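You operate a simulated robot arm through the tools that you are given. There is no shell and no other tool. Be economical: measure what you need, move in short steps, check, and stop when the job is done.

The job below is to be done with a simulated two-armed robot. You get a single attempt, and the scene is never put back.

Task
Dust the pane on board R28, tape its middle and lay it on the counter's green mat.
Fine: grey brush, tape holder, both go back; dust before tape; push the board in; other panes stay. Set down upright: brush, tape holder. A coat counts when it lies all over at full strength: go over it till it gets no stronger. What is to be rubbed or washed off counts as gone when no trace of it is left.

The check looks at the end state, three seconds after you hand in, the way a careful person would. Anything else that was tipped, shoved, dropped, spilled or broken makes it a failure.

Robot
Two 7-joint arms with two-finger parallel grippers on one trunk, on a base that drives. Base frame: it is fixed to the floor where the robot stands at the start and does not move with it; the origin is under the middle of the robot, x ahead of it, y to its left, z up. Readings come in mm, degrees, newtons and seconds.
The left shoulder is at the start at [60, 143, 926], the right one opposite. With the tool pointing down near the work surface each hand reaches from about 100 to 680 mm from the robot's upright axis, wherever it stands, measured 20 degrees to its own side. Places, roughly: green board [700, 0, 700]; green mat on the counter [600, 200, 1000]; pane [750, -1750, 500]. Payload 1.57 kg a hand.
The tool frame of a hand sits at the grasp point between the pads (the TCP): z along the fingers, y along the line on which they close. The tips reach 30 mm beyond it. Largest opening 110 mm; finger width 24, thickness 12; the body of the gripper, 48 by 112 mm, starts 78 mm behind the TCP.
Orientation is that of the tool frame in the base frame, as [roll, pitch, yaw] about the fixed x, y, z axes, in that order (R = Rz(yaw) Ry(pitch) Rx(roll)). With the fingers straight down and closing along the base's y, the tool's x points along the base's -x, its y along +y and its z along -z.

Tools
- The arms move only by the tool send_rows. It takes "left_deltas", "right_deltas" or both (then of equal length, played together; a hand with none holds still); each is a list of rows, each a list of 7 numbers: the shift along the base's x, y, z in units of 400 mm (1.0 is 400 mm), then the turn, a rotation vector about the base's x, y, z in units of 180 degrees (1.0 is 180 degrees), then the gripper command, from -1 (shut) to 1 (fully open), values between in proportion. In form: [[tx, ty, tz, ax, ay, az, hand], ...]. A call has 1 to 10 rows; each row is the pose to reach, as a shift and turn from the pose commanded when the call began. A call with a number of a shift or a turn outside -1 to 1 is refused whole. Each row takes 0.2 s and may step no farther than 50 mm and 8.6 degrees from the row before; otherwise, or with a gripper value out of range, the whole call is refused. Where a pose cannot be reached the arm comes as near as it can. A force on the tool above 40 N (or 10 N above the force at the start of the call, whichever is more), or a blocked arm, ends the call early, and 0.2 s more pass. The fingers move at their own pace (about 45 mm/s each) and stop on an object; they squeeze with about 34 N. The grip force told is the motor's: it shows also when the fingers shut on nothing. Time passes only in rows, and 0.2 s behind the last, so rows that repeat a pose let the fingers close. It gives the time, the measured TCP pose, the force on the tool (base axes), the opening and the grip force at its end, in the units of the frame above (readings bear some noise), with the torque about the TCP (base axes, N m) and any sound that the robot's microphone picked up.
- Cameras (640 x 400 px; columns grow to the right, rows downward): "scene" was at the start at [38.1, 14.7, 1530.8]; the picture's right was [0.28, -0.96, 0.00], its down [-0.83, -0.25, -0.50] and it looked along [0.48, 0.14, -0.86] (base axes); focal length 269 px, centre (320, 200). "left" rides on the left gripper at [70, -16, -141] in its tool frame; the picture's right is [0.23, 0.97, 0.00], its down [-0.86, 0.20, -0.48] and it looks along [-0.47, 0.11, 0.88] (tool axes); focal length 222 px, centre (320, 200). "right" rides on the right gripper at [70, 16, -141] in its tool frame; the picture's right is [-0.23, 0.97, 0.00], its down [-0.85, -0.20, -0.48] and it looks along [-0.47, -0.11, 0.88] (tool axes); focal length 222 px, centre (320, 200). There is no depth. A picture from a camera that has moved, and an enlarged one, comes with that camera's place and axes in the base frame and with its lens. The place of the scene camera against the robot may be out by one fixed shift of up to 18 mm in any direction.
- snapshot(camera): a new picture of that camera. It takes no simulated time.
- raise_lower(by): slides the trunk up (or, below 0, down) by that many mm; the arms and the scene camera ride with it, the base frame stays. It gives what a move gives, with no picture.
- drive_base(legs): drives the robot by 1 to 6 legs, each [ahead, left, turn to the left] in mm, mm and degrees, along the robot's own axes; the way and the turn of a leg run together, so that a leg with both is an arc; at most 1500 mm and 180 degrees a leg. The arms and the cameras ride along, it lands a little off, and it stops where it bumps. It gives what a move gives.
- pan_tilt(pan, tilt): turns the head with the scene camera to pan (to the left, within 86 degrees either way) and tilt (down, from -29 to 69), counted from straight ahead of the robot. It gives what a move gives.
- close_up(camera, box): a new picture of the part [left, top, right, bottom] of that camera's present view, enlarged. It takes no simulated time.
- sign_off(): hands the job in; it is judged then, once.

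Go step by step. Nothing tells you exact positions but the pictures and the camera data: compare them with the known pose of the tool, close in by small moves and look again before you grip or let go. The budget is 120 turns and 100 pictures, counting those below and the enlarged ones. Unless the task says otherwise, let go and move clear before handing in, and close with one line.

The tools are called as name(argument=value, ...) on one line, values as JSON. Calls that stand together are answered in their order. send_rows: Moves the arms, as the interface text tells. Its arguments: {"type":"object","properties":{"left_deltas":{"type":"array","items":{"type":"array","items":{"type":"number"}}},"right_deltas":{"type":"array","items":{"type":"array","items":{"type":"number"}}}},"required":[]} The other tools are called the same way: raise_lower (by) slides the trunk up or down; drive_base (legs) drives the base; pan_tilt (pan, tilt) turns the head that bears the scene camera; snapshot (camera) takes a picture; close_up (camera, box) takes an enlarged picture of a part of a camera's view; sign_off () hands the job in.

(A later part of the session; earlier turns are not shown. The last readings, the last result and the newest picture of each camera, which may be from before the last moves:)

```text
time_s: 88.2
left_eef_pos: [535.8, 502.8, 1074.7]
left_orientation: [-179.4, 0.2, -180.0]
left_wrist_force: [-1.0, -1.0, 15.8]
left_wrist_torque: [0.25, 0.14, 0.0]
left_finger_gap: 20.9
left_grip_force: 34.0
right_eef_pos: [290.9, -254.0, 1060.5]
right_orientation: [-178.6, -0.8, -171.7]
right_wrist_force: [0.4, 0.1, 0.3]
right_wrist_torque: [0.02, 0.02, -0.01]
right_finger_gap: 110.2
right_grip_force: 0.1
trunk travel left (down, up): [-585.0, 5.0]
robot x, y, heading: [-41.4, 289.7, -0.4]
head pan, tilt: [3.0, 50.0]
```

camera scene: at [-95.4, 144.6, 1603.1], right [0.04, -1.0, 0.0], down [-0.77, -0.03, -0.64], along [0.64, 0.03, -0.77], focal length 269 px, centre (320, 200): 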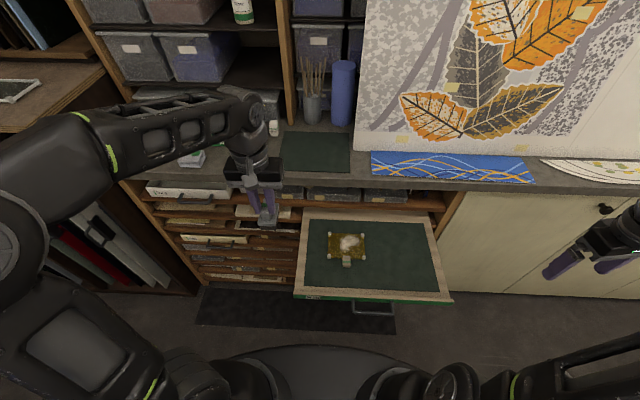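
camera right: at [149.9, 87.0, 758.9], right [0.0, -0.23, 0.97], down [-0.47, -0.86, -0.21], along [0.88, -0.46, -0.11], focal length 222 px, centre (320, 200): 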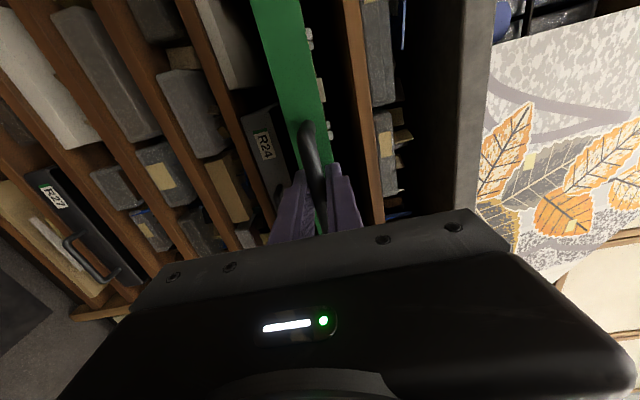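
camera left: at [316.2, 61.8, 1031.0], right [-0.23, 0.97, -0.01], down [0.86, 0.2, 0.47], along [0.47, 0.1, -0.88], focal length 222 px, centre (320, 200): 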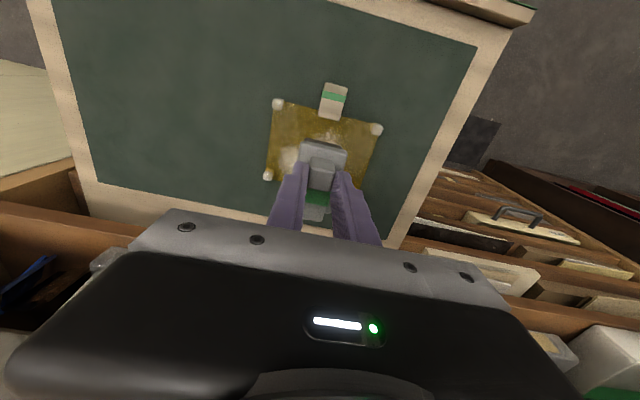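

Contact felt. I release, rise clear, and look.

send_rows(left_deltas=[[0, 0, 0.004, 0, 0, 0, -0.2], [0, 0, 0.004, 0, 0, 0, 0.1], [0, 0, 0.004, 0, 0, 0, 0.1], [0, 0, 0.05, 0, 0, 0, 0.1], [-0.05, 0, 0.1, 0, 0, 0, 0.1]])

snapshot(camera="left")

close_up(camera="scene", box=[200, 110, 360, 210])

```text
time_s: 89.4
left_eef_pos: [514.7, 502.4, 1114.3]
left_orientation: [-179.4, -0.2, -180.0]
left_wrist_force: [-0.1, 1.2, 0.4]
left_wrist_torque: [-0.01, -0.02, -0.02]
left_finger_gap: 60.6
left_grip_force: 0.1
right_eef_pos: [289.5, -254.3, 1060.7]
right_orientation: [-178.7, -0.9, -171.7]
right_wrist_force: [-1.5, 0.3, -0.2]
right_wrist_torque: [0.01, -0.04, -0.02]
right_finger_gap: 109.9
right_grip_force: 0.1
trunk travel left (down, up): [-585.0, 5.0]
robot x, y, heading: [-42.4, 292.0, -0.3]
head pan, tilt: [3.0, 50.0]
```

```text
43 pictures are left
camera left: at [445.4, 487.6, 1254.3], right [-0.23, 0.97, -0.01], down [0.86, 0.21, 0.47], along [0.46, 0.1, -0.88], focal length 222 px, centre (320, 200)
```

left: 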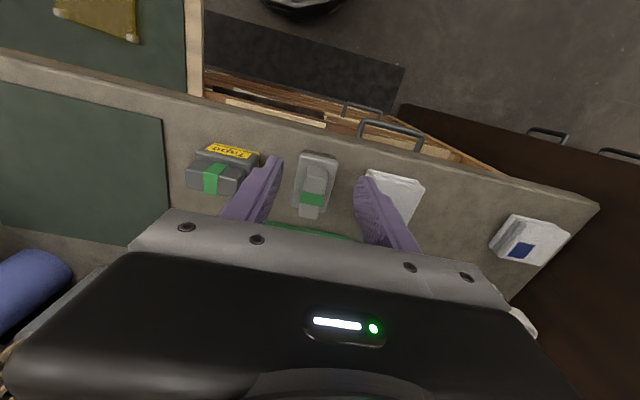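

```text
4.00 times, centred on (280, 160) of scene
camera zoom: at [9.4, 289.1, 1603.2], right [0.05, -1.0, 0.0], down [-0.76, -0.04, -0.64], along [0.64, 0.03, -0.77], focal length 1076 px, centre (480, 360)
```

zoom: 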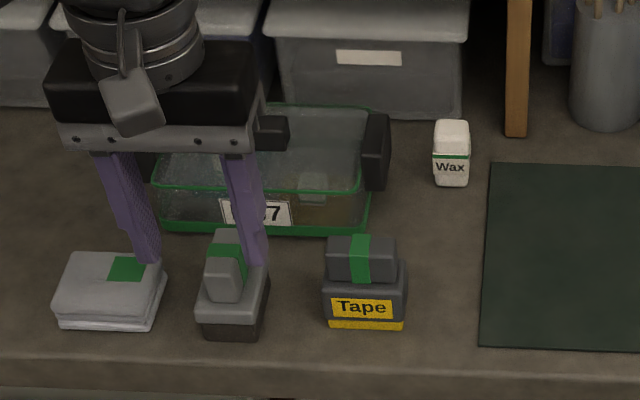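

Brush stands upright at home. Next the tape holder at ≈[543,405]; its grip bar is ~46 mm long along y, so I'll grip its ends with the same orientation.

send_rows(left_deltas=[[0, -0.08, 0.02, 0, 0, 0, 0.36], [0.03, -0.16, 0.02, 0, 0, 0, 0.36], [0.07, -0.243, 0.02, 0, 0, 0, 0.36]])

snapshot(camera="left")

close_up(camera="scene", box=[200, 110, 360, 210])

```text
time_s: 90.2
left_eef_pos: [541.0, 403.3, 1119.1]
left_orientation: [-179.6, 0.0, -179.9]
left_wrist_force: [-0.6, -0.6, 0.4]
left_wrist_torque: [0.01, 0.01, -0.01]
left_finger_gap: 74.7
left_grip_force: 0.1
right_eef_pos: [291.4, -255.4, 1059.3]
right_orientation: [-178.8, -0.9, -171.6]
right_wrist_force: [0.5, -0.2, -0.7]
right_wrist_torque: [0.03, -0.01, -0.01]
right_finger_gap: 110.0
right_grip_force: 0.1
trunk travel left (down, up): [-585.0, 5.0]
robot x, y, heading: [-42.4, 295.3, -0.1]
head pan, tilt: [3.0, 50.0]
```

```text
41 pictures are left
camera left: at [472.7, 387.6, 1259.8], right [-0.23, 0.97, -0.01], down [0.86, 0.21, 0.48], along [0.46, 0.1, -0.88], focal length 222 px, centre (320, 200)
```

left: 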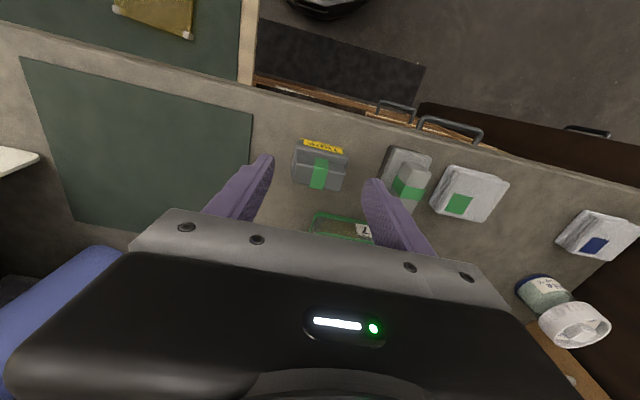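

```text
4.00 times, centred on (280, 160) of scene
camera zoom: at [10.6, 286.1, 1603.1], right [0.05, -1.0, 0.0], down [-0.77, -0.03, -0.64], along [0.64, 0.03, -0.77], focal length 1076 px, centre (480, 360)
```

zoom: 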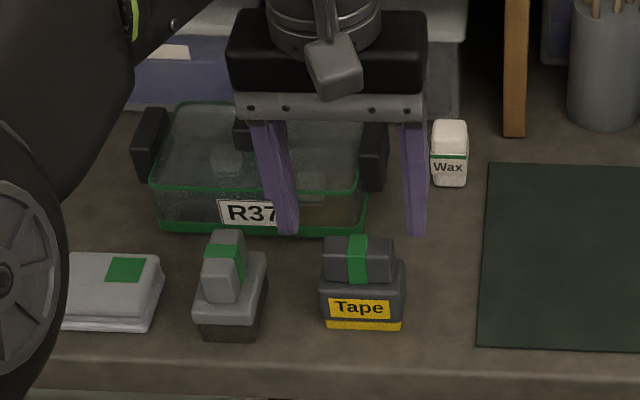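

Well aligned (grip centre ≈[544,402]). I descend and close on the bar.

send_rows(left_deltas=[[0.006, 0, -0.05, 0, 0, 0, 0.36], [0.006, 0, -0.09, 0, 0, 0, 0.36], [0.006, 0, -0.098, 0, 0, 0, 0.1], [0.006, 0, -0.098, 0, 0, 0, -0.3], [0.006, 0, -0.098, 0, 0, 0, -1], [0.006, 0, -0.098, 0, 0, 0, -1]])

snapshot(camera="left")

close_up(camera="scene", box=[200, 110, 360, 210])

```text
time_s: 91.6
left_eef_pos: [545.3, 406.5, 1080.2]
left_orientation: [-179.5, 0.0, -179.9]
left_wrist_force: [1.1, -0.9, 0.8]
left_wrist_torque: [-0.02, -0.05, 0.01]
left_finger_gap: 49.6
left_grip_force: 34.1
right_eef_pos: [292.1, -254.3, 1060.2]
right_orientation: [-178.6, -0.8, -171.7]
right_wrist_force: [-0.1, -0.5, -0.7]
right_wrist_torque: [-0.03, 0.0, 0.0]
right_finger_gap: 110.1
right_grip_force: 0.2
trunk travel left (down, up): [-585.0, 5.0]
robot x, y, heading: [-39.9, 291.9, -0.2]
head pan, tilt: [3.0, 50.0]
```

```text
39 pictures are left
camera left: at [476.1, 390.7, 1221.8], right [-0.23, 0.97, -0.01], down [0.86, 0.21, 0.47], along [0.46, 0.1, -0.88], focal length 222 px, centre (320, 200)
```

left: 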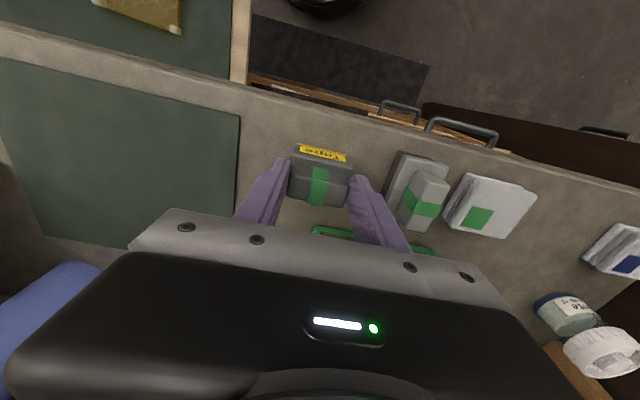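

```text
4.00 times, centred on (280, 160) of scene
camera zoom: at [10.6, 289.0, 1603.1], right [0.05, -1.0, 0.0], down [-0.77, -0.04, -0.64], along [0.64, 0.03, -0.77], focal length 1076 px, centre (480, 360)
```

zoom: 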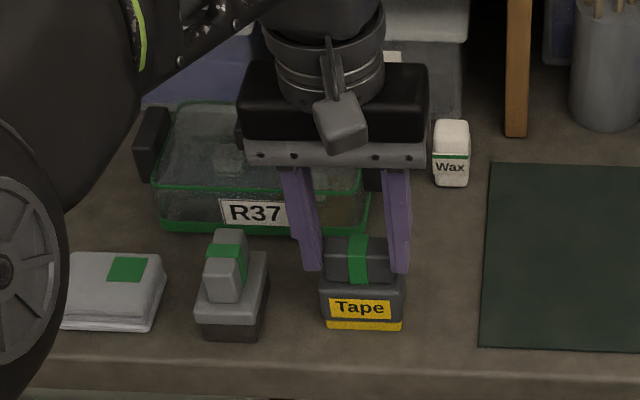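

Tape holder gripped (home TCP [545,405,1080]). Lift out, drive back beside the pane.

send_rows(left_deltas=[[0, 0, 0.04, 0, 0, 0, -1], [0, 0, 0.08, 0, 0, 0, -1], [-0.06, 0, 0.08, 0, 0, 0, -1], [-0.14, 0, 0.08, 0, 0, 0, -1], [-0.22, 0, 0.08, 0, 0, 0, -1], [-0.3, 0, 0.08, 0, 0, 0, -1], [-0.38, 0, 0.08, 0, 0, 0, -1]])

drive_base(legs=[[-100, 0, 0], [0, -140, 0]])

close_up(camera="scene", box=[290, 205, 418, 285])

```text
time_s: 93.2
left_eef_pos: [394.5, 409.4, 1111.6]
left_orientation: [-179.4, -0.1, -179.9]
left_wrist_force: [-0.4, -0.3, -1.9]
left_wrist_torque: [0.01, -0.01, -0.01]
left_finger_gap: 49.3
left_grip_force: 33.6
right_eef_pos: [291.2, -253.0, 1059.5]
right_orientation: [-178.6, -0.8, -171.8]
right_wrist_force: [0.4, 0.0, 0.7]
right_wrist_torque: [-0.01, -0.05, 0.02]
right_finger_gap: 110.1
right_grip_force: 0.1
trunk travel left (down, up): [-585.0, 5.0]
robot x, y, heading: [-42.9, 290.7, -0.2]
head pan, tilt: [3.0, 50.0]
```

```text
time_s: 95.3
left_eef_pos: [294.1, 269.1, 1113.2]
left_orientation: [-179.4, -0.1, -179.8]
left_wrist_force: [-0.6, -0.5, -0.9]
left_wrist_torque: [0.03, 0.0, 0.01]
left_finger_gap: 49.3
left_grip_force: 34.2
right_eef_pos: [191.5, -392.6, 1059.2]
right_orientation: [-178.7, -0.9, -171.6]
right_wrist_force: [-0.2, -0.4, -0.4]
right_wrist_torque: [0.03, 0.0, 0.0]
right_finger_gap: 110.0
right_grip_force: 0.1
trunk travel left (down, up): [-585.0, 5.0]
robot x, y, heading: [-139.7, 147.7, 0.0]
head pan, tilt: [3.0, 50.0]
```

```text
5.00 times, centred on (354, 245) of scene
camera zoom: at [-90.2, 148.7, 1603.1], right [0.05, -1.0, 0.0], down [-0.77, -0.04, -0.64], along [0.64, 0.03, -0.77], focal length 1345 px, centre (150, -25)
```

zoom: 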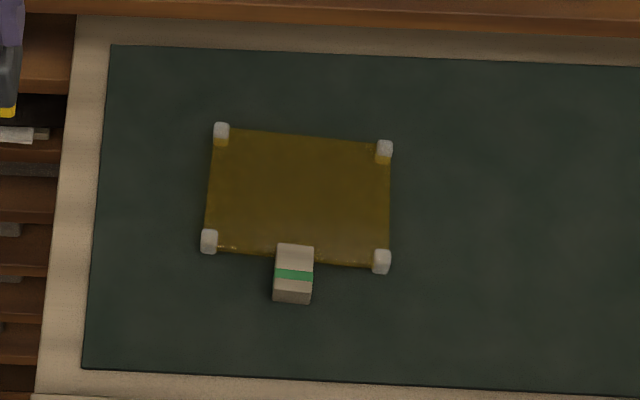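

Pane centre now ≈[400,68], slightly yawed. Bringing the tape holder above it.

send_rows(left_deltas=[[0.05, -0.1, 0, 0, 0, 0, -1], [0.1, -0.2, 0, 0, 0, 0, -1], [0.15, -0.3, 0, 0, 0, 0, -1], [0.2, -0.4, 0, 0, 0, 0, -1], [0.25, -0.48, -0.04, 0, 0, 0, -1], [0.265, -0.5, -0.16, 0, 0, 0, -1], [0.265, -0.5, -0.28, 0, 0, 0, -1], [0.265, -0.5, -0.4, 0, 0, 0, -1], [0.265, -0.5, -0.52, 0, 0, 0, -1], [0.265, -0.5, -0.57, 0, 0, 0, -1]])

snapshot(camera="left")

close_up(camera="scene", box=[290, 205, 418, 285])

```text
time_s: 97.5
left_eef_pos: [399.6, 70.1, 883.3]
left_orientation: [-179.3, 0.0, -179.8]
left_wrist_force: [0.5, 0.1, -2.4]
left_wrist_torque: [0.01, 0.03, -0.01]
left_finger_gap: 49.3
left_grip_force: 33.9
right_eef_pos: [192.0, -392.1, 1060.7]
right_orientation: [-178.7, -0.8, -171.6]
right_wrist_force: [0.0, 0.2, -0.4]
right_wrist_torque: [0.03, 0.03, -0.02]
right_finger_gap: 109.9
right_grip_force: 0.1
trunk travel left (down, up): [-585.0, 5.0]
robot x, y, heading: [-142.7, 149.3, -0.3]
head pan, tilt: [3.0, 50.0]
```

```text
36 pictures are left
camera left: at [330.4, 55.3, 1023.7], right [-0.23, 0.97, -0.01], down [0.86, 0.21, 0.47], along [0.46, 0.1, -0.88], focal length 222 px, centre (320, 200)
```

left: 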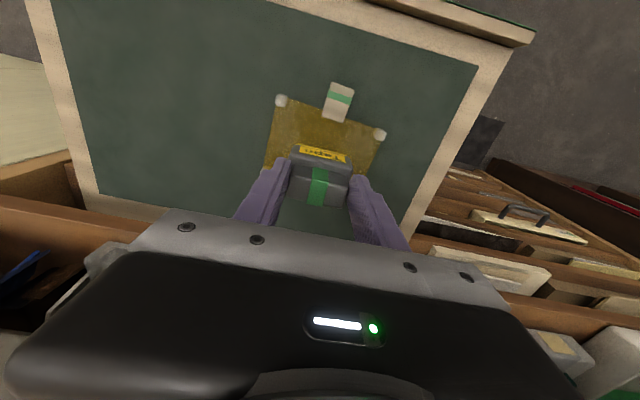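

```text
5.00 times, centred on (354, 245) of scene
camera zoom: at [-89.9, 150.5, 1603.2], right [0.05, -1.0, 0.0], down [-0.77, -0.04, -0.64], along [0.64, 0.03, -0.77], focal length 1345 px, centre (150, -25)
```

zoom: 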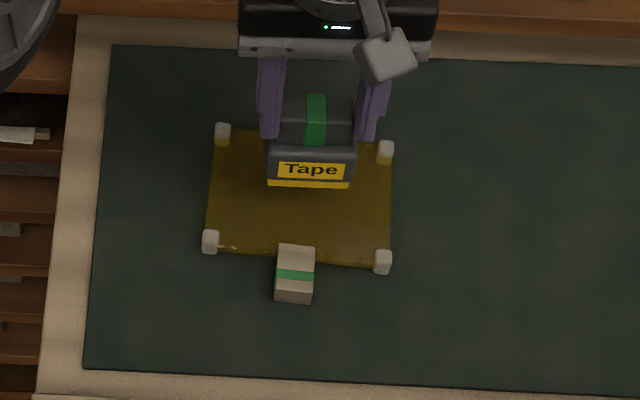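

Centre check: pane middle ≈[403,70]. Descending to contact.

send_rows(left_deltas=[[0.004, 0, -0.03, 0, 0, 0, -1], [0.008, 0, -0.06, 0, 0, 0, -1], [0.008, 0, -0.078, 0, 0, 0, -1], [0.008, 0, -0.086, 0, 0, 0, -1]])

send_rows(left_deltas=[[0, 0, -0.006, 0, 0, 0, -1], [0, 0, -0.01, 0, 0, 0, -1]])

```text
time_s: 98.5
left_eef_pos: [402.6, 72.7, 849.5]
left_orientation: [-179.3, -0.1, -179.7]
left_wrist_force: [0.2, 0.3, -0.6]
left_wrist_torque: [0.02, 0.04, 0.0]
left_finger_gap: 49.4
left_grip_force: 34.3
right_eef_pos: [192.3, -392.0, 1060.8]
right_orientation: [-178.6, -0.9, -171.6]
right_wrist_force: [-0.5, -0.1, -0.7]
right_wrist_torque: [0.02, -0.01, -0.01]
right_finger_gap: 110.0
right_grip_force: 0.1
trunk travel left (down, up): [-585.0, 5.0]
robot x, y, heading: [-139.5, 147.4, -0.2]
head pan, tilt: [3.0, 50.0]
```

```text
time_s: 99.1
left_eef_pos: [403.2, 71.4, 846.3]
left_orientation: [-179.3, 0.0, -179.7]
left_wrist_force: [-1.8, 1.3, 9.0]
left_wrist_torque: [0.41, 0.12, 0.07]
left_finger_gap: 49.0
left_grip_force: 34.2
right_eef_pos: [191.3, -391.0, 1061.4]
right_orientation: [-178.6, -0.7, -171.6]
right_wrist_force: [0.4, -0.1, 0.8]
right_wrist_torque: [0.0, 0.01, -0.01]
right_finger_gap: 110.0
right_grip_force: 0.0
trunk travel left (down, up): [-585.0, 5.0]
robot x, y, heading: [-140.8, 149.9, -0.3]
head pan, tilt: [3.0, 50.0]
```

Contact with 9 N. A slightly firmer press, then lift and look.

send_rows(left_deltas=[[0, 0, -0.003, 0, 0, 0, -1], [0, 0, -0.003, 0, 0, 0, -1], [0, 0, -0.003, 0, 0, 0, -1], [0, 0, 0.03, 0, 0, 0, -1], [-0.02, 0.06, 0.1, 0, 0, 0, -1], [-0.04, 0.16, 0.13, 0, 0, 0, -1], [-0.06, 0.27, 0.15, 0, 0, 0, -1], [-0.08, 0.38, 0.18, 0, 0, 0, -1]])

close_up(camera="scene", box=[315, 220, 379, 260])

```text
time_s: 100.9
left_eef_pos: [366.2, 222.9, 920.1]
left_orientation: [-179.3, -0.1, -179.8]
left_wrist_force: [-0.8, 0.4, -0.9]
left_wrist_torque: [-0.01, 0.01, 0.0]
left_finger_gap: 49.5
left_grip_force: 34.2
right_eef_pos: [190.5, -390.7, 1060.4]
right_orientation: [-178.6, -1.0, -171.6]
right_wrist_force: [0.2, 0.2, -0.3]
right_wrist_torque: [-0.02, 0.01, -0.03]
right_finger_gap: 110.1
right_grip_force: 0.1
trunk travel left (down, up): [-585.0, 5.0]
robot x, y, heading: [-136.7, 149.0, -0.3]
head pan, tilt: [3.0, 50.0]
```

```text
10.00 times, centred on (347, 240) of scene
camera zoom: at [-90.5, 151.5, 1603.1], right [0.05, -1.0, 0.0], down [-0.77, -0.04, -0.64], along [0.64, 0.03, -0.77], focal length 2689 px, centre (50, -200)
```

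zoom: 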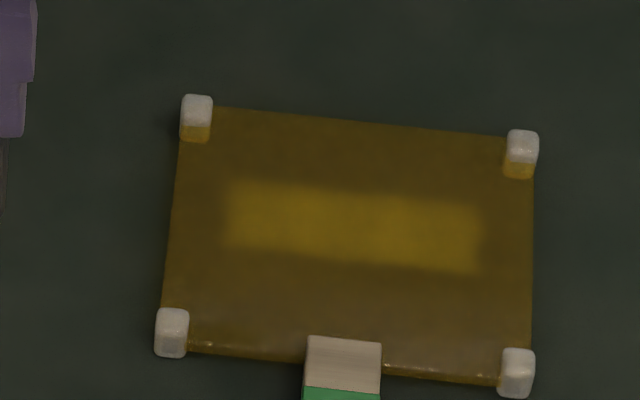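

A tape band appeared across the middle. I go over it again with a short sweep to see whether it gets stronger.

send_rows(left_deltas=[[0.03, -0.1, 0, 0, 0, 0, -1], [0.06, -0.22, -0.02, 0, 0, 0, -1], [0.09, -0.33, -0.06, 0, 0, 0, -1], [0.092, -0.375, -0.14, 0, 0, 0, -1], [0.092, -0.375, -0.176, 0, 0, 0, -1], [0.092, -0.375, -0.188, 0, 0, 0, -1]])

send_rows(left_deltas=[[0, 0, -0.003, 0, 0, 0, -1], [0, 0.02, -0.003, 0, 0, 0, -1], [0, 0.05, -0.003, 0, 0, 0, -1], [0, 0.02, -0.003, 0, 0, 0, -1], [0, -0.02, -0.003, 0, 0, 0, -1], [0, -0.05, -0.003, 0, 0, 0, -1], [0, -0.02, -0.003, 0, 0, 0, -1], [0, 0, -0.003, 0, 0, 0, -1]])

send_rows(left_deltas=[[0, 0, 0.03, 0, 0, 0, -1], [-0.02, 0.06, 0.1, 0, 0, 0, -1], [-0.04, 0.16, 0.13, 0, 0, 0, -1], [-0.06, 0.27, 0.15, 0, 0, 0, -1], [-0.08, 0.38, 0.18, 0, 0, 0, -1]])

close_up(camera="scene", box=[315, 220, 379, 260])

```text
refused: row 2 steps farther than a row can; nothing moved
```

```text
time_s: 102.7
left_eef_pos: [372.8, 222.9, 916.7]
left_orientation: [-179.4, -0.1, -179.8]
left_wrist_force: [-0.5, -0.2, -1.2]
left_wrist_torque: [0.01, 0.02, 0.0]
left_finger_gap: 49.5
left_grip_force: 33.6
right_eef_pos: [191.8, -392.0, 1061.7]
right_orientation: [-178.6, -0.9, -171.6]
right_wrist_force: [0.9, 0.3, -0.3]
right_wrist_torque: [-0.02, 0.05, 0.02]
right_finger_gap: 110.0
right_grip_force: 0.2
trunk travel left (down, up): [-585.0, 5.0]
robot x, y, heading: [-140.6, 151.8, -0.3]
head pan, tilt: [3.0, 50.0]
```

```text
time_s: 103.9
left_eef_pos: [337.6, 377.0, 990.4]
left_orientation: [-179.2, -0.1, -179.9]
left_wrist_force: [-0.2, -0.3, 0.3]
left_wrist_torque: [0.0, -0.01, 0.01]
left_finger_gap: 49.3
left_grip_force: 34.2
right_eef_pos: [191.3, -390.9, 1061.3]
right_orientation: [-178.6, -0.8, -171.6]
right_wrist_force: [-1.1, 0.2, 0.3]
right_wrist_torque: [0.01, -0.02, 0.0]
right_finger_gap: 109.9
right_grip_force: 0.0
trunk travel left (down, up): [-585.0, 5.0]
robot x, y, heading: [-142.2, 148.3, -0.3]
head pan, tilt: [3.0, 50.0]
```

```text
10.00 times, centred on (347, 240) of scene
camera zoom: at [-90.5, 151.6, 1603.1], right [0.05, -1.0, 0.0], down [-0.77, -0.04, -0.64], along [0.64, 0.03, -0.77], focal length 2689 px, centre (50, -200)
```

zoom: 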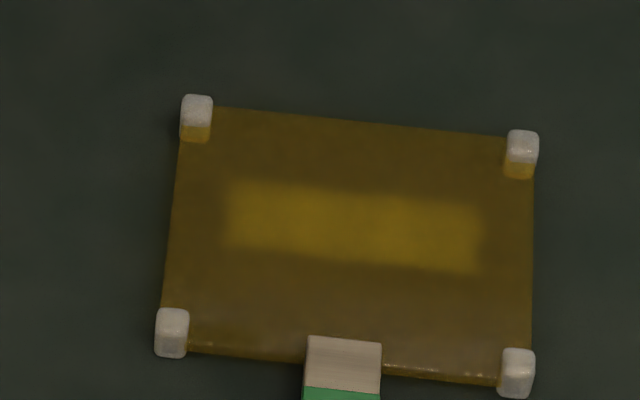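

The first approach was refused (step too long); nothing touched. Re-approaching with shorter steps.

send_rows(left_deltas=[[0.02, -0.11, 0, 0, 0, 0, -1], [0.04, -0.22, 0, 0, 0, 0, -1], [0.06, -0.33, -0.02, 0, 0, 0, -1], [0.08, -0.44, -0.04, 0, 0, 0, -1], [0.1, -0.55, -0.06, 0, 0, 0, -1], [0.13, -0.65, -0.1, 0, 0, 0, -1], [0.155, -0.74, -0.16, 0, 0, 0, -1], [0.163, -0.76, -0.26, 0, 0, 0, -1], [0.163, -0.763, -0.33, 0, 0, 0, -1], [0.163, -0.763, -0.355, 0, 0, 0, -1]])

```text
time_s: 106.1
left_eef_pos: [402.8, 69.5, 846.9]
left_orientation: [-179.3, 0.0, -179.9]
left_wrist_force: [-0.7, 1.1, 2.9]
left_wrist_torque: [0.13, 0.03, 0.03]
left_finger_gap: 49.0
left_grip_force: 34.0
right_eef_pos: [190.8, -392.4, 1059.8]
right_orientation: [-178.6, -0.7, -171.6]
right_wrist_force: [0.4, 0.3, -0.6]
right_wrist_torque: [0.02, 0.05, -0.01]
right_finger_gap: 109.9
right_grip_force: 0.1
trunk travel left (down, up): [-585.0, 5.0]
robot x, y, heading: [-142.7, 147.1, -0.1]
head pan, tilt: [3.0, 50.0]
```

In light contact. Short sweep along y, then lift and look.

send_rows(left_deltas=[[0, 0, -0.004, 0, 0, 0, -1], [0.001, 0.025, -0.004, 0, 0, 0, -1], [0.002, 0.045, -0.004, 0, 0, 0, -1], [0.001, 0.02, -0.004, 0, 0, 0, -1], [-0.001, -0.02, -0.004, 0, 0, 0, -1], [-0.002, -0.045, -0.004, 0, 0, 0, -1], [-0.001, -0.02, -0.004, 0, 0, 0, -1], [0, 0, -0.004, 0, 0, 0, -1], [0, 0, 0.04, 0, 0, 0, -1]])

send_rows(left_deltas=[[-0.02, 0.06, 0.07, 0, 0, 0, -1], [-0.04, 0.16, 0.1, 0, 0, 0, -1], [-0.06, 0.27, 0.13, 0, 0, 0, -1], [-0.08, 0.38, 0.16, 0, 0, 0, -1]])

close_up(camera="scene", box=[315, 220, 379, 260])

```text
time_s: 108.1
left_eef_pos: [403.1, 69.3, 862.9]
left_orientation: [-179.5, -0.2, -179.9]
left_wrist_force: [-0.2, -0.4, -0.4]
left_wrist_torque: [0.03, 0.0, 0.0]
left_finger_gap: 49.4
left_grip_force: 33.6
right_eef_pos: [191.9, -391.7, 1060.7]
right_orientation: [-178.6, -0.8, -171.7]
right_wrist_force: [0.7, -0.2, 0.1]
right_wrist_torque: [0.02, 0.01, 0.02]
right_finger_gap: 110.2
right_grip_force: 0.0
trunk travel left (down, up): [-585.0, 5.0]
robot x, y, heading: [-144.5, 151.2, -0.2]
head pan, tilt: [3.0, 50.0]
```

```text
time_s: 109.1
left_eef_pos: [373.4, 221.4, 928.3]
left_orientation: [-179.3, -0.1, -179.8]
left_wrist_force: [0.2, 0.1, -1.6]
left_wrist_torque: [0.03, 0.04, 0.01]
left_finger_gap: 49.3
left_grip_force: 34.0
right_eef_pos: [192.0, -390.8, 1060.2]
right_orientation: [-178.7, -0.9, -171.6]
right_wrist_force: [0.5, 0.9, 0.2]
right_wrist_torque: [-0.02, -0.03, 0.02]
right_finger_gap: 110.0
right_grip_force: 0.2
trunk travel left (down, up): [-585.0, 5.0]
robot x, y, heading: [-139.2, 151.5, -0.0]
head pan, tilt: [3.0, 50.0]
```

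```text
10.00 times, centred on (347, 240) of scene
camera zoom: at [-90.3, 151.7, 1603.1], right [0.05, -1.0, 0.0], down [-0.77, -0.04, -0.64], along [0.64, 0.03, -0.77], focal length 2689 px, centre (50, -200)
```

zoom: 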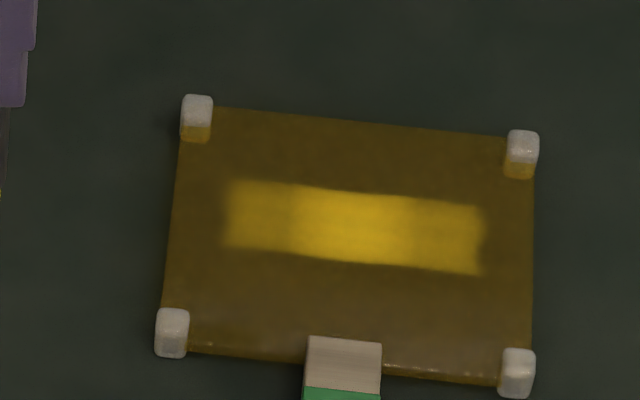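

The band strengthens with more passes, weaker at the ends. I repeat with longer sweeps.

send_rows(left_deltas=[[0.02, -0.11, -0.03, 0, 0, 0, -1], [0.04, -0.22, -0.06, 0, 0, 0, -1], [0.06, -0.32, -0.09, 0, 0, 0, -1], [0.075, -0.38, -0.15, 0, 0, 0, -1], [0.075, -0.38, -0.19, 0, 0, 0, -1], [0.075, -0.38, -0.203, 0, 0, 0, -1]])

send_rows(left_deltas=[[0, 0, -0.004, 0, 0, 0, -1], [0.002, 0.03, -0.004, 0, 0, 0, -1], [0.004, 0.06, -0.004, 0, 0, 0, -1], [0.004, 0.07, -0.004, 0, 0, 0, -1], [0.004, 0.05, -0.004, 0, 0, 0, -1], [0.002, 0.02, -0.004, 0, 0, 0, -1], [-0.002, -0.02, -0.004, 0, 0, 0, -1], [-0.004, -0.05, -0.004, 0, 0, 0, -1], [-0.004, -0.07, -0.004, 0, 0, 0, -1], [-0.004, -0.05, -0.004, 0, 0, 0, -1]])

send_rows(left_deltas=[[0.002, 0.03, 0, 0, 0, 0, -1], [0.004, 0.06, 0, 0, 0, 0, -1], [0.006, 0.09, 0, 0, 0, 0, -1], [0.006, 0.12, 0, 0, 0, 0, -1], [0.006, 0.09, 0, 0, 0, 0, -1], [0.004, 0.06, 0, 0, 0, 0, -1], [0.002, 0.03, 0, 0, 0, 0, -1], [0, 0, 0, 0, 0, 0, -1], [0, -0.02, 0, 0, 0, 0, -1], [0.003, 0.05, 0, 0, 0, 0, -1]])

send_rows(left_deltas=[[0, 0, 0.05, 0, 0, 0, -1], [-0.02, 0.06, 0.11, 0, 0, 0, -1], [-0.04, 0.16, 0.14, 0, 0, 0, -1], [-0.06, 0.27, 0.17, 0, 0, 0, -1], [-0.08, 0.38, 0.2, 0, 0, 0, -1]])

close_up(camera="scene", box=[315, 220, 379, 260])

```text
time_s: 110.5
left_eef_pos: [402.6, 71.1, 846.8]
left_orientation: [-179.3, 0.0, -179.8]
left_wrist_force: [-0.8, 0.3, 4.2]
left_wrist_torque: [0.17, 0.02, 0.01]
left_finger_gap: 49.0
left_grip_force: 33.9
right_eef_pos: [190.7, -390.3, 1060.6]
right_orientation: [-178.5, -0.8, -171.6]
right_wrist_force: [0.3, 0.9, 0.0]
right_wrist_torque: [-0.01, 0.02, -0.02]
right_finger_gap: 110.0
right_grip_force: 0.0
trunk travel left (down, up): [-585.0, 5.0]
robot x, y, heading: [-139.6, 152.0, -0.3]
head pan, tilt: [3.0, 50.0]
```

```text
time_s: 112.7
left_eef_pos: [399.4, 44.3, 845.8]
left_orientation: [-178.9, 0.0, 179.9]
left_wrist_force: [1.6, -7.2, 24.4]
left_wrist_torque: [-0.28, -0.29, -0.09]
left_finger_gap: 49.1
left_grip_force: 33.7
right_eef_pos: [191.0, -392.4, 1060.7]
right_orientation: [-178.6, -0.8, -171.6]
right_wrist_force: [0.2, 0.5, -0.1]
right_wrist_torque: [0.03, 0.01, 0.01]
right_finger_gap: 109.9
right_grip_force: 0.1
trunk travel left (down, up): [-585.0, 5.0]
robot x, y, heading: [-140.7, 151.5, -0.3]
head pan, tilt: [3.0, 50.0]
```

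```text
time_s: 114.9
left_eef_pos: [399.6, 64.8, 845.6]
left_orientation: [-179.0, 0.1, -180.0]
left_wrist_force: [-0.3, -7.3, 19.3]
left_wrist_torque: [-0.31, -0.2, -0.1]
left_finger_gap: 49.1
left_grip_force: 33.8
right_eef_pos: [191.0, -391.6, 1061.5]
right_orientation: [-178.6, -0.8, -171.7]
right_wrist_force: [-0.5, 0.9, 0.0]
right_wrist_torque: [-0.02, -0.04, 0.0]
right_finger_gap: 109.8
right_grip_force: 0.0
trunk travel left (down, up): [-585.0, 5.0]
robot x, y, heading: [-141.5, 150.2, -0.2]
head pan, tilt: [3.0, 50.0]
```

```text
time_s: 116.1
left_eef_pos: [371.5, 222.9, 921.4]
left_orientation: [-179.3, -0.2, -179.9]
left_wrist_force: [0.0, 0.0, -1.6]
left_wrist_torque: [-0.02, 0.03, 0.01]
left_finger_gap: 49.5
left_grip_force: 34.6
right_eef_pos: [192.7, -390.9, 1060.9]
right_orientation: [-178.6, -0.9, -171.6]
right_wrist_force: [-0.7, -0.1, -0.4]
right_wrist_torque: [-0.04, 0.0, -0.02]
right_finger_gap: 109.9
right_grip_force: 0.0
trunk travel left (down, up): [-585.0, 5.0]
robot x, y, heading: [-143.1, 152.1, -0.1]
head pan, tilt: [3.0, 50.0]
```

```text
10.00 times, centred on (347, 240) of scene
camera zoom: at [-90.4, 151.8, 1603.1], right [0.05, -1.0, 0.0], down [-0.77, -0.04, -0.64], along [0.64, 0.03, -0.77], focal length 2689 px, centre (50, -200)
```

zoom: 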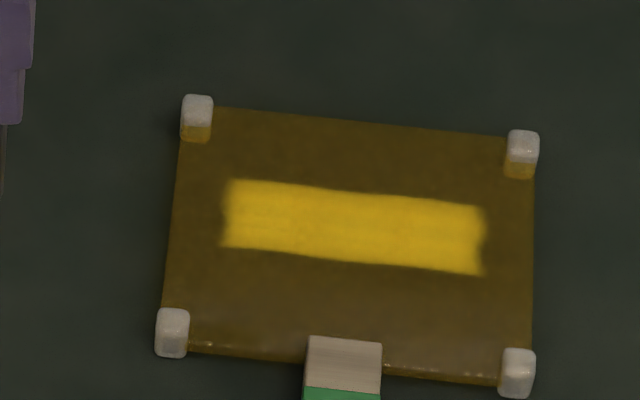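

Much stronger and nearly even. One more pass to see whether it saturates.

send_rows(left_deltas=[[0.02, -0.11, -0.03, 0, 0, 0, -1], [0.04, -0.22, -0.06, 0, 0, 0, -1], [0.06, -0.32, -0.09, 0, 0, 0, -1], [0.078, -0.38, -0.14, 0, 0, 0, -1], [0.078, -0.38, -0.17, 0, 0, 0, -1], [0.078, -0.38, -0.187, 0, 0, 0, -1]])

send_rows(left_deltas=[[0, 0, -0.004, 0, 0, 0, -1], [0.002, 0.03, -0.004, 0, 0, 0, -1], [0.004, 0.06, -0.004, 0, 0, 0, -1], [0.004, 0.075, -0.004, 0, 0, 0, -1], [0.008, 0.05, -0.004, 0, 0, 0, -1], [0.005, 0.02, -0.004, 0, 0, 0, -1], [0.002, -0.02, -0.004, 0, 0, 0, -1], [-0.004, -0.05, -0.004, 0, 0, 0, -1], [-0.004, -0.075, -0.004, 0, 0, 0, -1], [-0.004, -0.05, -0.004, 0, 0, 0, -1]])

send_rows(left_deltas=[[0.002, 0.03, 0, 0, 0, 0, -1], [0.004, 0.06, 0, 0, 0, 0, -1], [0.006, 0.09, 0, 0, 0, 0, -1], [0.006, 0.12, 0, 0, 0, 0, -1], [0.002, 0.09, 0, 0, 0, 0, -1], [0, 0.06, 0, 0, 0, 0, -1], [-0.002, 0.03, 0, 0, 0, 0, -1], [0, 0, 0, 0, 0, 0, -1], [0, -0.02, 0, 0, 0, 0, -1], [0.003, 0.05, 0, 0, 0, 0, -1]])

send_rows(left_deltas=[[0, 0, 0.05, 0, 0, 0, -1], [-0.02, 0.06, 0.11, 0, 0, 0, -1], [-0.04, 0.16, 0.14, 0, 0, 0, -1], [-0.06, 0.27, 0.17, 0, 0, 0, -1], [-0.08, 0.38, 0.2, 0, 0, 0, -1]])

close_up(camera="scene", box=[315, 220, 379, 260])

```text
time_s: 117.5
left_eef_pos: [401.9, 69.0, 849.4]
left_orientation: [-179.3, -0.1, -179.7]
left_wrist_force: [-0.7, 0.2, -0.5]
left_wrist_torque: [0.0, -0.03, 0.0]
left_finger_gap: 49.3
left_grip_force: 33.8
right_eef_pos: [191.2, -392.0, 1060.4]
right_orientation: [-178.7, -0.9, -171.6]
right_wrist_force: [0.0, 0.0, 0.1]
right_wrist_torque: [-0.01, -0.01, 0.0]
right_finger_gap: 110.0
right_grip_force: 0.1
trunk travel left (down, up): [-585.0, 5.0]
robot x, y, heading: [-141.5, 151.7, -0.1]
head pan, tilt: [3.0, 50.0]
```

```text
time_s: 119.7
left_eef_pos: [398.6, 49.8, 847.9]
left_orientation: [-179.3, 0.0, -179.8]
left_wrist_force: [0.1, 0.3, -1.7]
left_wrist_torque: [-0.02, 0.01, 0.01]
left_finger_gap: 49.3
left_grip_force: 34.0
right_eef_pos: [191.4, -391.6, 1059.9]
right_orientation: [-178.5, -0.8, -171.6]
right_wrist_force: [0.7, 0.4, 0.5]
right_wrist_torque: [-0.03, -0.01, 0.0]
right_finger_gap: 109.8
right_grip_force: 0.0
trunk travel left (down, up): [-585.0, 5.0]
robot x, y, heading: [-139.0, 149.5, -0.1]
head pan, tilt: [3.0, 50.0]
```

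```text
time_s: 121.9
left_eef_pos: [399.8, 68.2, 845.9]
left_orientation: [-179.3, 0.0, -179.7]
left_wrist_force: [0.0, -0.1, -0.6]
left_wrist_torque: [0.01, 0.03, -0.04]
left_finger_gap: 49.7
left_grip_force: 34.2
right_eef_pos: [192.3, -390.6, 1061.1]
right_orientation: [-178.7, -0.8, -171.7]
right_wrist_force: [0.4, 0.0, 0.5]
right_wrist_torque: [-0.01, 0.01, 0.01]
right_finger_gap: 110.0
right_grip_force: 0.0
trunk travel left (down, up): [-585.0, 5.0]
robot x, y, heading: [-135.6, 148.7, -0.5]
head pan, tilt: [3.0, 50.0]
```

```text
time_s: 123.1
left_eef_pos: [369.7, 224.9, 925.8]
left_orientation: [-179.3, -0.1, -179.9]
left_wrist_force: [0.6, 0.5, -0.8]
left_wrist_torque: [-0.02, 0.0, -0.03]
left_finger_gap: 49.3
left_grip_force: 33.8
right_eef_pos: [191.5, -391.0, 1060.8]
right_orientation: [-178.6, -1.0, -171.7]
right_wrist_force: [-0.4, 0.3, -0.8]
right_wrist_torque: [-0.02, -0.01, 0.01]
right_finger_gap: 110.1
right_grip_force: 0.0
trunk travel left (down, up): [-585.0, 5.0]
robot x, y, heading: [-141.5, 151.6, -0.2]
head pan, tilt: [3.0, 50.0]
```

```text
10.00 times, centred on (347, 240) of scene
camera zoom: at [-90.6, 151.9, 1603.1], right [0.05, -1.0, 0.0], down [-0.77, -0.04, -0.64], along [0.64, 0.03, -0.77], focal length 2689 px, centre (50, -200)
```

zoom: 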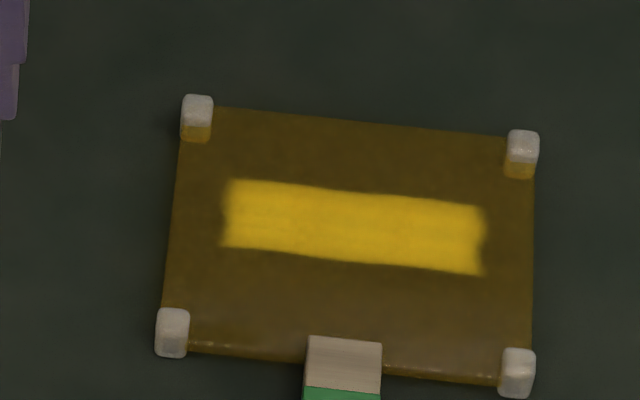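

That last pass floated just above the surface, so it says nothing about saturation. I repeat ~2 mm lower.

send_rows(left_deltas=[[0.02, -0.11, -0.03, 0, 0, 0, -1], [0.04, -0.22, -0.06, 0, 0, 0, -1], [0.06, -0.32, -0.09, 0, 0, 0, -1], [0.08, -0.385, -0.14, 0, 0, 0, -1], [0.08, -0.385, -0.18, 0, 0, 0, -1], [0.08, -0.385, -0.196, 0, 0, 0, -1]])

send_rows(left_deltas=[[0, 0, -0.005, 0, 0, 0, -1], [0.002, 0.03, -0.005, 0, 0, 0, -1], [0.004, 0.06, -0.005, 0, 0, 0, -1], [0.004, 0.075, -0.005, 0, 0, 0, -1], [0.006, 0.05, -0.005, 0, 0, 0, -1], [0.004, 0.02, -0.005, 0, 0, 0, -1], [0.002, -0.02, -0.005, 0, 0, 0, -1], [-0.004, -0.05, -0.005, 0, 0, 0, -1], [-0.004, -0.075, -0.005, 0, 0, 0, -1], [-0.004, -0.05, -0.005, 0, 0, 0, -1]])

send_rows(left_deltas=[[0.002, 0.03, 0, 0, 0, 0, -1], [0.004, 0.06, 0, 0, 0, 0, -1], [0.006, 0.09, 0, 0, 0, 0, -1], [0.006, 0.12, 0, 0, 0, 0, -1], [0.002, 0.09, 0, 0, 0, 0, -1], [0, 0.06, 0, 0, 0, 0, -1], [-0.002, 0.03, 0, 0, 0, 0, -1], [0, 0, 0, 0, 0, 0, -1], [0, -0.02, 0, 0, 0, 0, -1], [0.003, 0.05, 0, 0, 0, 0, -1]])

send_rows(left_deltas=[[0, 0, 0.05, 0, 0, 0, -1], [-0.02, 0.06, 0.11, 0, 0, 0, -1], [-0.04, 0.16, 0.14, 0, 0, 0, -1], [-0.06, 0.27, 0.17, 0, 0, 0, -1], [-0.08, 0.38, 0.2, 0, 0, 0, -1]])

close_up(camera="scene", box=[315, 220, 379, 260])

```text
time_s: 124.5
left_eef_pos: [402.1, 67.2, 848.9]
left_orientation: [-179.2, -0.1, -179.8]
left_wrist_force: [0.2, 0.4, -1.7]
left_wrist_torque: [-0.01, 0.03, 0.02]
left_finger_gap: 49.4
left_grip_force: 33.7
right_eef_pos: [192.5, -392.8, 1061.6]
right_orientation: [-178.7, -1.0, -171.6]
right_wrist_force: [-0.4, -0.4, 0.7]
right_wrist_torque: [0.0, 0.02, 0.0]
right_finger_gap: 109.9
right_grip_force: 0.1
trunk travel left (down, up): [-585.0, 5.0]
robot x, y, heading: [-139.8, 149.4, -0.2]
head pan, tilt: [3.0, 50.0]
```

```text
time_s: 126.7
left_eef_pos: [400.0, 47.4, 846.3]
left_orientation: [-179.3, -0.1, -179.8]
left_wrist_force: [0.1, -0.7, -0.7]
left_wrist_torque: [0.01, 0.04, -0.01]
left_finger_gap: 49.3
left_grip_force: 33.6
right_eef_pos: [191.9, -391.1, 1061.1]
right_orientation: [-178.6, -1.0, -171.6]
right_wrist_force: [0.5, -0.5, 0.6]
right_wrist_torque: [0.01, -0.01, -0.03]
right_finger_gap: 110.0
right_grip_force: 0.2
trunk travel left (down, up): [-585.0, 5.0]
robot x, y, heading: [-142.6, 151.3, -0.2]
head pan, tilt: [3.0, 50.0]
```

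```text
time_s: 128.9
left_eef_pos: [401.5, 69.8, 849.1]
left_orientation: [-179.4, -0.2, -179.8]
left_wrist_force: [0.0, 0.8, -0.8]
left_wrist_torque: [-0.02, 0.03, 0.0]
left_finger_gap: 49.3
left_grip_force: 34.5
right_eef_pos: [192.5, -390.5, 1061.6]
right_orientation: [-178.5, -0.9, -171.7]
right_wrist_force: [-0.3, 0.4, -0.2]
right_wrist_torque: [-0.01, -0.01, -0.02]
right_finger_gap: 110.0
right_grip_force: 0.0
trunk travel left (down, up): [-585.0, 5.0]
robot x, y, heading: [-139.9, 148.9, -0.4]
head pan, tilt: [3.0, 50.0]
```

```text
time_s: 130.1
left_eef_pos: [367.5, 219.0, 927.9]
left_orientation: [-179.3, -0.1, -179.9]
left_wrist_force: [0.5, 0.6, -0.6]
left_wrist_torque: [-0.01, 0.01, -0.03]
left_finger_gap: 49.2
left_grip_force: 33.6
right_eef_pos: [191.9, -391.5, 1060.3]
right_orientation: [-178.6, -1.0, -171.6]
right_wrist_force: [0.1, 0.6, 0.1]
right_wrist_torque: [-0.04, -0.03, 0.01]
right_finger_gap: 109.7
right_grip_force: 0.1
trunk travel left (down, up): [-585.0, 5.0]
robot x, y, heading: [-144.2, 152.4, -0.3]
head pan, tilt: [3.0, 50.0]
```

```text
10.00 times, centred on (347, 240) of scene
camera zoom: at [-90.4, 151.5, 1603.1], right [0.05, -1.0, 0.0], down [-0.77, -0.04, -0.64], along [0.64, 0.03, -0.77], focal length 2689 px, centre (50, -200)
```

zoom: 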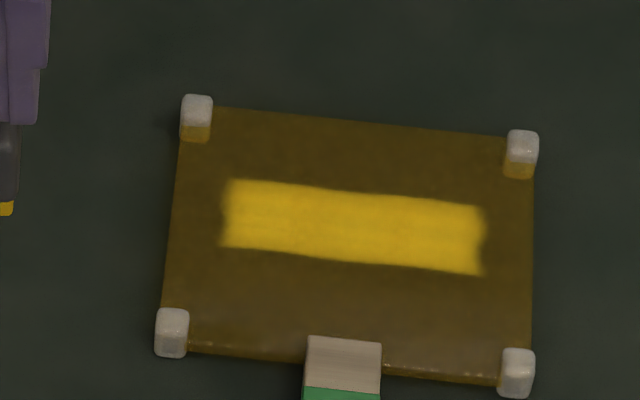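

Still no contact force. I go in stepwise, verifying the force before sweeping.

send_rows(left_deltas=[[0.02, -0.11, -0.03, 0, 0, 0, -1], [0.04, -0.22, -0.06, 0, 0, 0, -1], [0.06, -0.32, -0.09, 0, 0, 0, -1], [0.08, -0.38, -0.14, 0, 0, 0, -1], [0.08, -0.38, -0.18, 0, 0, 0, -1], [0.08, -0.38, -0.2, 0, 0, 0, -1]])

send_rows(left_deltas=[[0, 0, -0.004, 0, 0, 0, -1], [0, 0, -0.008, 0, 0, 0, -1]])

```text
time_s: 131.5
left_eef_pos: [400.6, 68.1, 846.9]
left_orientation: [-179.4, -0.1, -179.8]
left_wrist_force: [-0.3, -0.1, -1.7]
left_wrist_torque: [-0.02, 0.01, -0.01]
left_finger_gap: 49.4
left_grip_force: 34.5
right_eef_pos: [191.5, -392.1, 1060.1]
right_orientation: [-178.6, -0.9, -171.5]
right_wrist_force: [0.7, -0.8, 0.0]
right_wrist_torque: [0.01, 0.02, -0.03]
right_finger_gap: 110.0
right_grip_force: 0.1
trunk travel left (down, up): [-585.0, 5.0]
robot x, y, heading: [-141.8, 147.6, -0.0]
head pan, tilt: [3.0, 50.0]
```

```text
time_s: 132.1
left_eef_pos: [400.3, 67.3, 844.7]
left_orientation: [-179.3, -0.1, -179.8]
left_wrist_force: [-0.5, 1.0, 7.7]
left_wrist_torque: [0.26, -0.09, 0.0]
left_finger_gap: 49.1
left_grip_force: 33.8
right_eef_pos: [191.6, -391.2, 1060.6]
right_orientation: [-178.6, -0.9, -171.6]
right_wrist_force: [0.0, -0.1, -0.5]
right_wrist_torque: [-0.02, 0.0, -0.04]
right_finger_gap: 109.9
right_grip_force: 0.0
trunk travel left (down, up): [-585.0, 5.0]
robot x, y, heading: [-142.2, 149.1, -0.2]
head pan, tilt: [3.0, 50.0]
```

Contact 7.7 N now. Sweeping, then compare.

send_rows(left_deltas=[[0, 0, -0.003, 0, 0, 0, -1], [0.002, 0.03, -0.003, 0, 0, 0, -1], [0.004, 0.06, -0.003, 0, 0, 0, -1], [0.006, 0.08, -0.003, 0, 0, 0, -1], [0.008, 0.05, -0.003, 0, 0, 0, -1], [0.006, 0.02, -0.003, 0, 0, 0, -1], [0.002, -0.02, -0.003, 0, 0, 0, -1], [0, -0.05, -0.003, 0, 0, 0, -1], [0, -0.075, -0.003, 0, 0, 0, -1], [0, -0.05, -0.003, 0, 0, 0, -1]])

send_rows(left_deltas=[[0.002, 0.03, 0, 0, 0, 0, -1], [0.004, 0.06, 0, 0, 0, 0, -1], [0.006, 0.09, 0, 0, 0, 0, -1], [0.006, 0.12, 0, 0, 0, 0, -1], [0.002, 0.09, 0, 0, 0, 0, -1], [0, 0.06, 0, 0, 0, 0, -1], [-0.002, 0.03, 0, 0, 0, 0, -1], [0, 0, 0, 0, 0, 0, -1], [0, -0.02, 0, 0, 0, 0, -1], [0.003, 0.05, 0, 0, 0, 0, -1]])

send_rows(left_deltas=[[0, 0, 0.05, 0, 0, 0, -1], [-0.02, 0.06, 0.11, 0, 0, 0, -1], [-0.04, 0.16, 0.14, 0, 0, 0, -1], [-0.06, 0.27, 0.17, 0, 0, 0, -1], [-0.08, 0.38, 0.2, 0, 0, 0, -1]])

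close_up(camera="scene", box=[315, 220, 379, 260])

```text
time_s: 134.3
left_eef_pos: [399.1, 40.4, 844.5]
left_orientation: [-179.2, 0.0, 180.0]
left_wrist_force: [2.1, -7.6, 20.3]
left_wrist_torque: [-0.17, -0.34, -0.1]
left_finger_gap: 49.2
left_grip_force: 34.2
right_eef_pos: [189.8, -392.0, 1060.0]
right_orientation: [-178.6, -0.8, -171.7]
right_wrist_force: [1.3, 0.3, -0.1]
right_wrist_torque: [0.01, 0.0, 0.0]
right_finger_gap: 110.0
right_grip_force: 0.0
trunk travel left (down, up): [-585.0, 5.0]
robot x, y, heading: [-138.2, 151.5, -0.4]
head pan, tilt: [3.0, 50.0]
```

```text
time_s: 136.5
left_eef_pos: [402.0, 62.8, 844.3]
left_orientation: [-179.0, 0.0, -179.9]
left_wrist_force: [-1.1, -7.0, 16.7]
left_wrist_torque: [-0.1, -0.08, -0.04]
left_finger_gap: 49.4
left_grip_force: 33.9
right_eef_pos: [191.3, -391.9, 1060.4]
right_orientation: [-178.6, -0.8, -171.7]
right_wrist_force: [0.1, 0.0, -0.2]
right_wrist_torque: [-0.02, 0.01, 0.0]
right_finger_gap: 109.9
right_grip_force: 0.0
trunk travel left (down, up): [-585.0, 5.0]
robot x, y, heading: [-142.9, 150.3, -0.1]
head pan, tilt: [3.0, 50.0]
```

```text
time_s: 137.7
left_eef_pos: [369.9, 220.8, 921.6]
left_orientation: [-179.4, -0.2, -179.7]
left_wrist_force: [-0.9, 0.8, -1.5]
left_wrist_torque: [-0.02, 0.01, -0.02]
left_finger_gap: 49.4
left_grip_force: 34.2
right_eef_pos: [191.3, -390.5, 1060.7]
right_orientation: [-178.6, -0.9, -171.6]
right_wrist_force: [0.5, -0.4, 0.6]
right_wrist_torque: [-0.02, -0.06, -0.01]
right_finger_gap: 109.9
right_grip_force: 0.1
trunk travel left (down, up): [-585.0, 5.0]
robot x, y, heading: [-140.5, 152.3, -0.3]
head pan, tilt: [3.0, 50.0]
```

```text
10.00 times, centred on (347, 240) of scene
camera zoom: at [-90.4, 151.7, 1603.1], right [0.05, -1.0, 0.0], down [-0.77, -0.04, -0.64], along [0.64, 0.03, -0.77], focal length 2689 px, centre (50, -200)
```

zoom: 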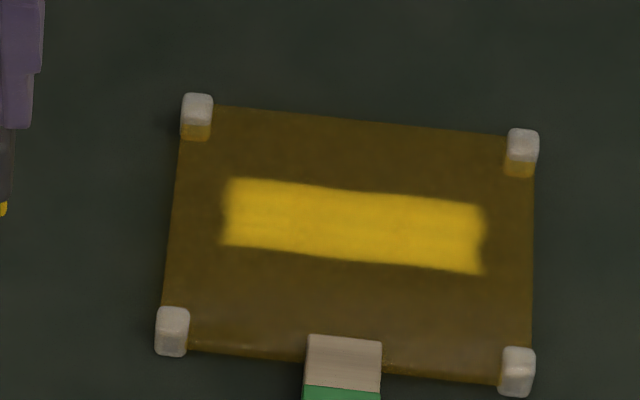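

No further change: the tape is at full strength. Returning the tape holder.

send_rows(left_deltas=[[0, 0.02, 0.11, 0, 0, 0, -1], [-0.04, 0.04, 0.22, 0, 0, 0, -1], [-0.08, 0.07, 0.32, 0, 0, 0, -1], [-0.12, 0.1, 0.42, 0, 0, 0, -1], [-0.17, 0.12, 0.475, 0, 0, 0, -1]])

drive_base(legs=[[0, 140, 0.3], [100, 0, 0]])

```text
time_s: 138.9
left_eef_pos: [301.9, 265.9, 1114.6]
left_orientation: [-179.4, -0.1, -179.8]
left_wrist_force: [-0.8, -0.1, -0.7]
left_wrist_torque: [0.02, -0.02, 0.02]
left_finger_gap: 49.5
left_grip_force: 33.7
right_eef_pos: [191.4, -391.3, 1059.8]
right_orientation: [-178.6, -0.8, -171.7]
right_wrist_force: [-0.2, 1.0, 0.8]
right_wrist_torque: [0.02, -0.02, 0.01]
right_finger_gap: 110.1
right_grip_force: 0.1
trunk travel left (down, up): [-585.0, 5.0]
robot x, y, heading: [-140.8, 148.2, -0.2]
head pan, tilt: [3.0, 50.0]
```

```text
time_s: 141.0
left_eef_pos: [404.8, 405.4, 1115.0]
left_orientation: [-179.4, -0.1, -179.8]
left_wrist_force: [1.0, 0.7, -2.4]
left_wrist_torque: [-0.01, 0.05, 0.01]
left_finger_gap: 49.2
left_grip_force: 33.9
right_eef_pos: [295.7, -252.1, 1059.0]
right_orientation: [-178.6, -0.9, -171.6]
right_wrist_force: [0.2, 0.5, -0.5]
right_wrist_torque: [0.0, 0.05, 0.02]
right_finger_gap: 109.9
right_grip_force: 0.0
trunk travel left (down, up): [-585.0, 5.0]
robot x, y, heading: [-38.3, 291.4, -0.4]
head pan, tilt: [3.0, 50.0]
```

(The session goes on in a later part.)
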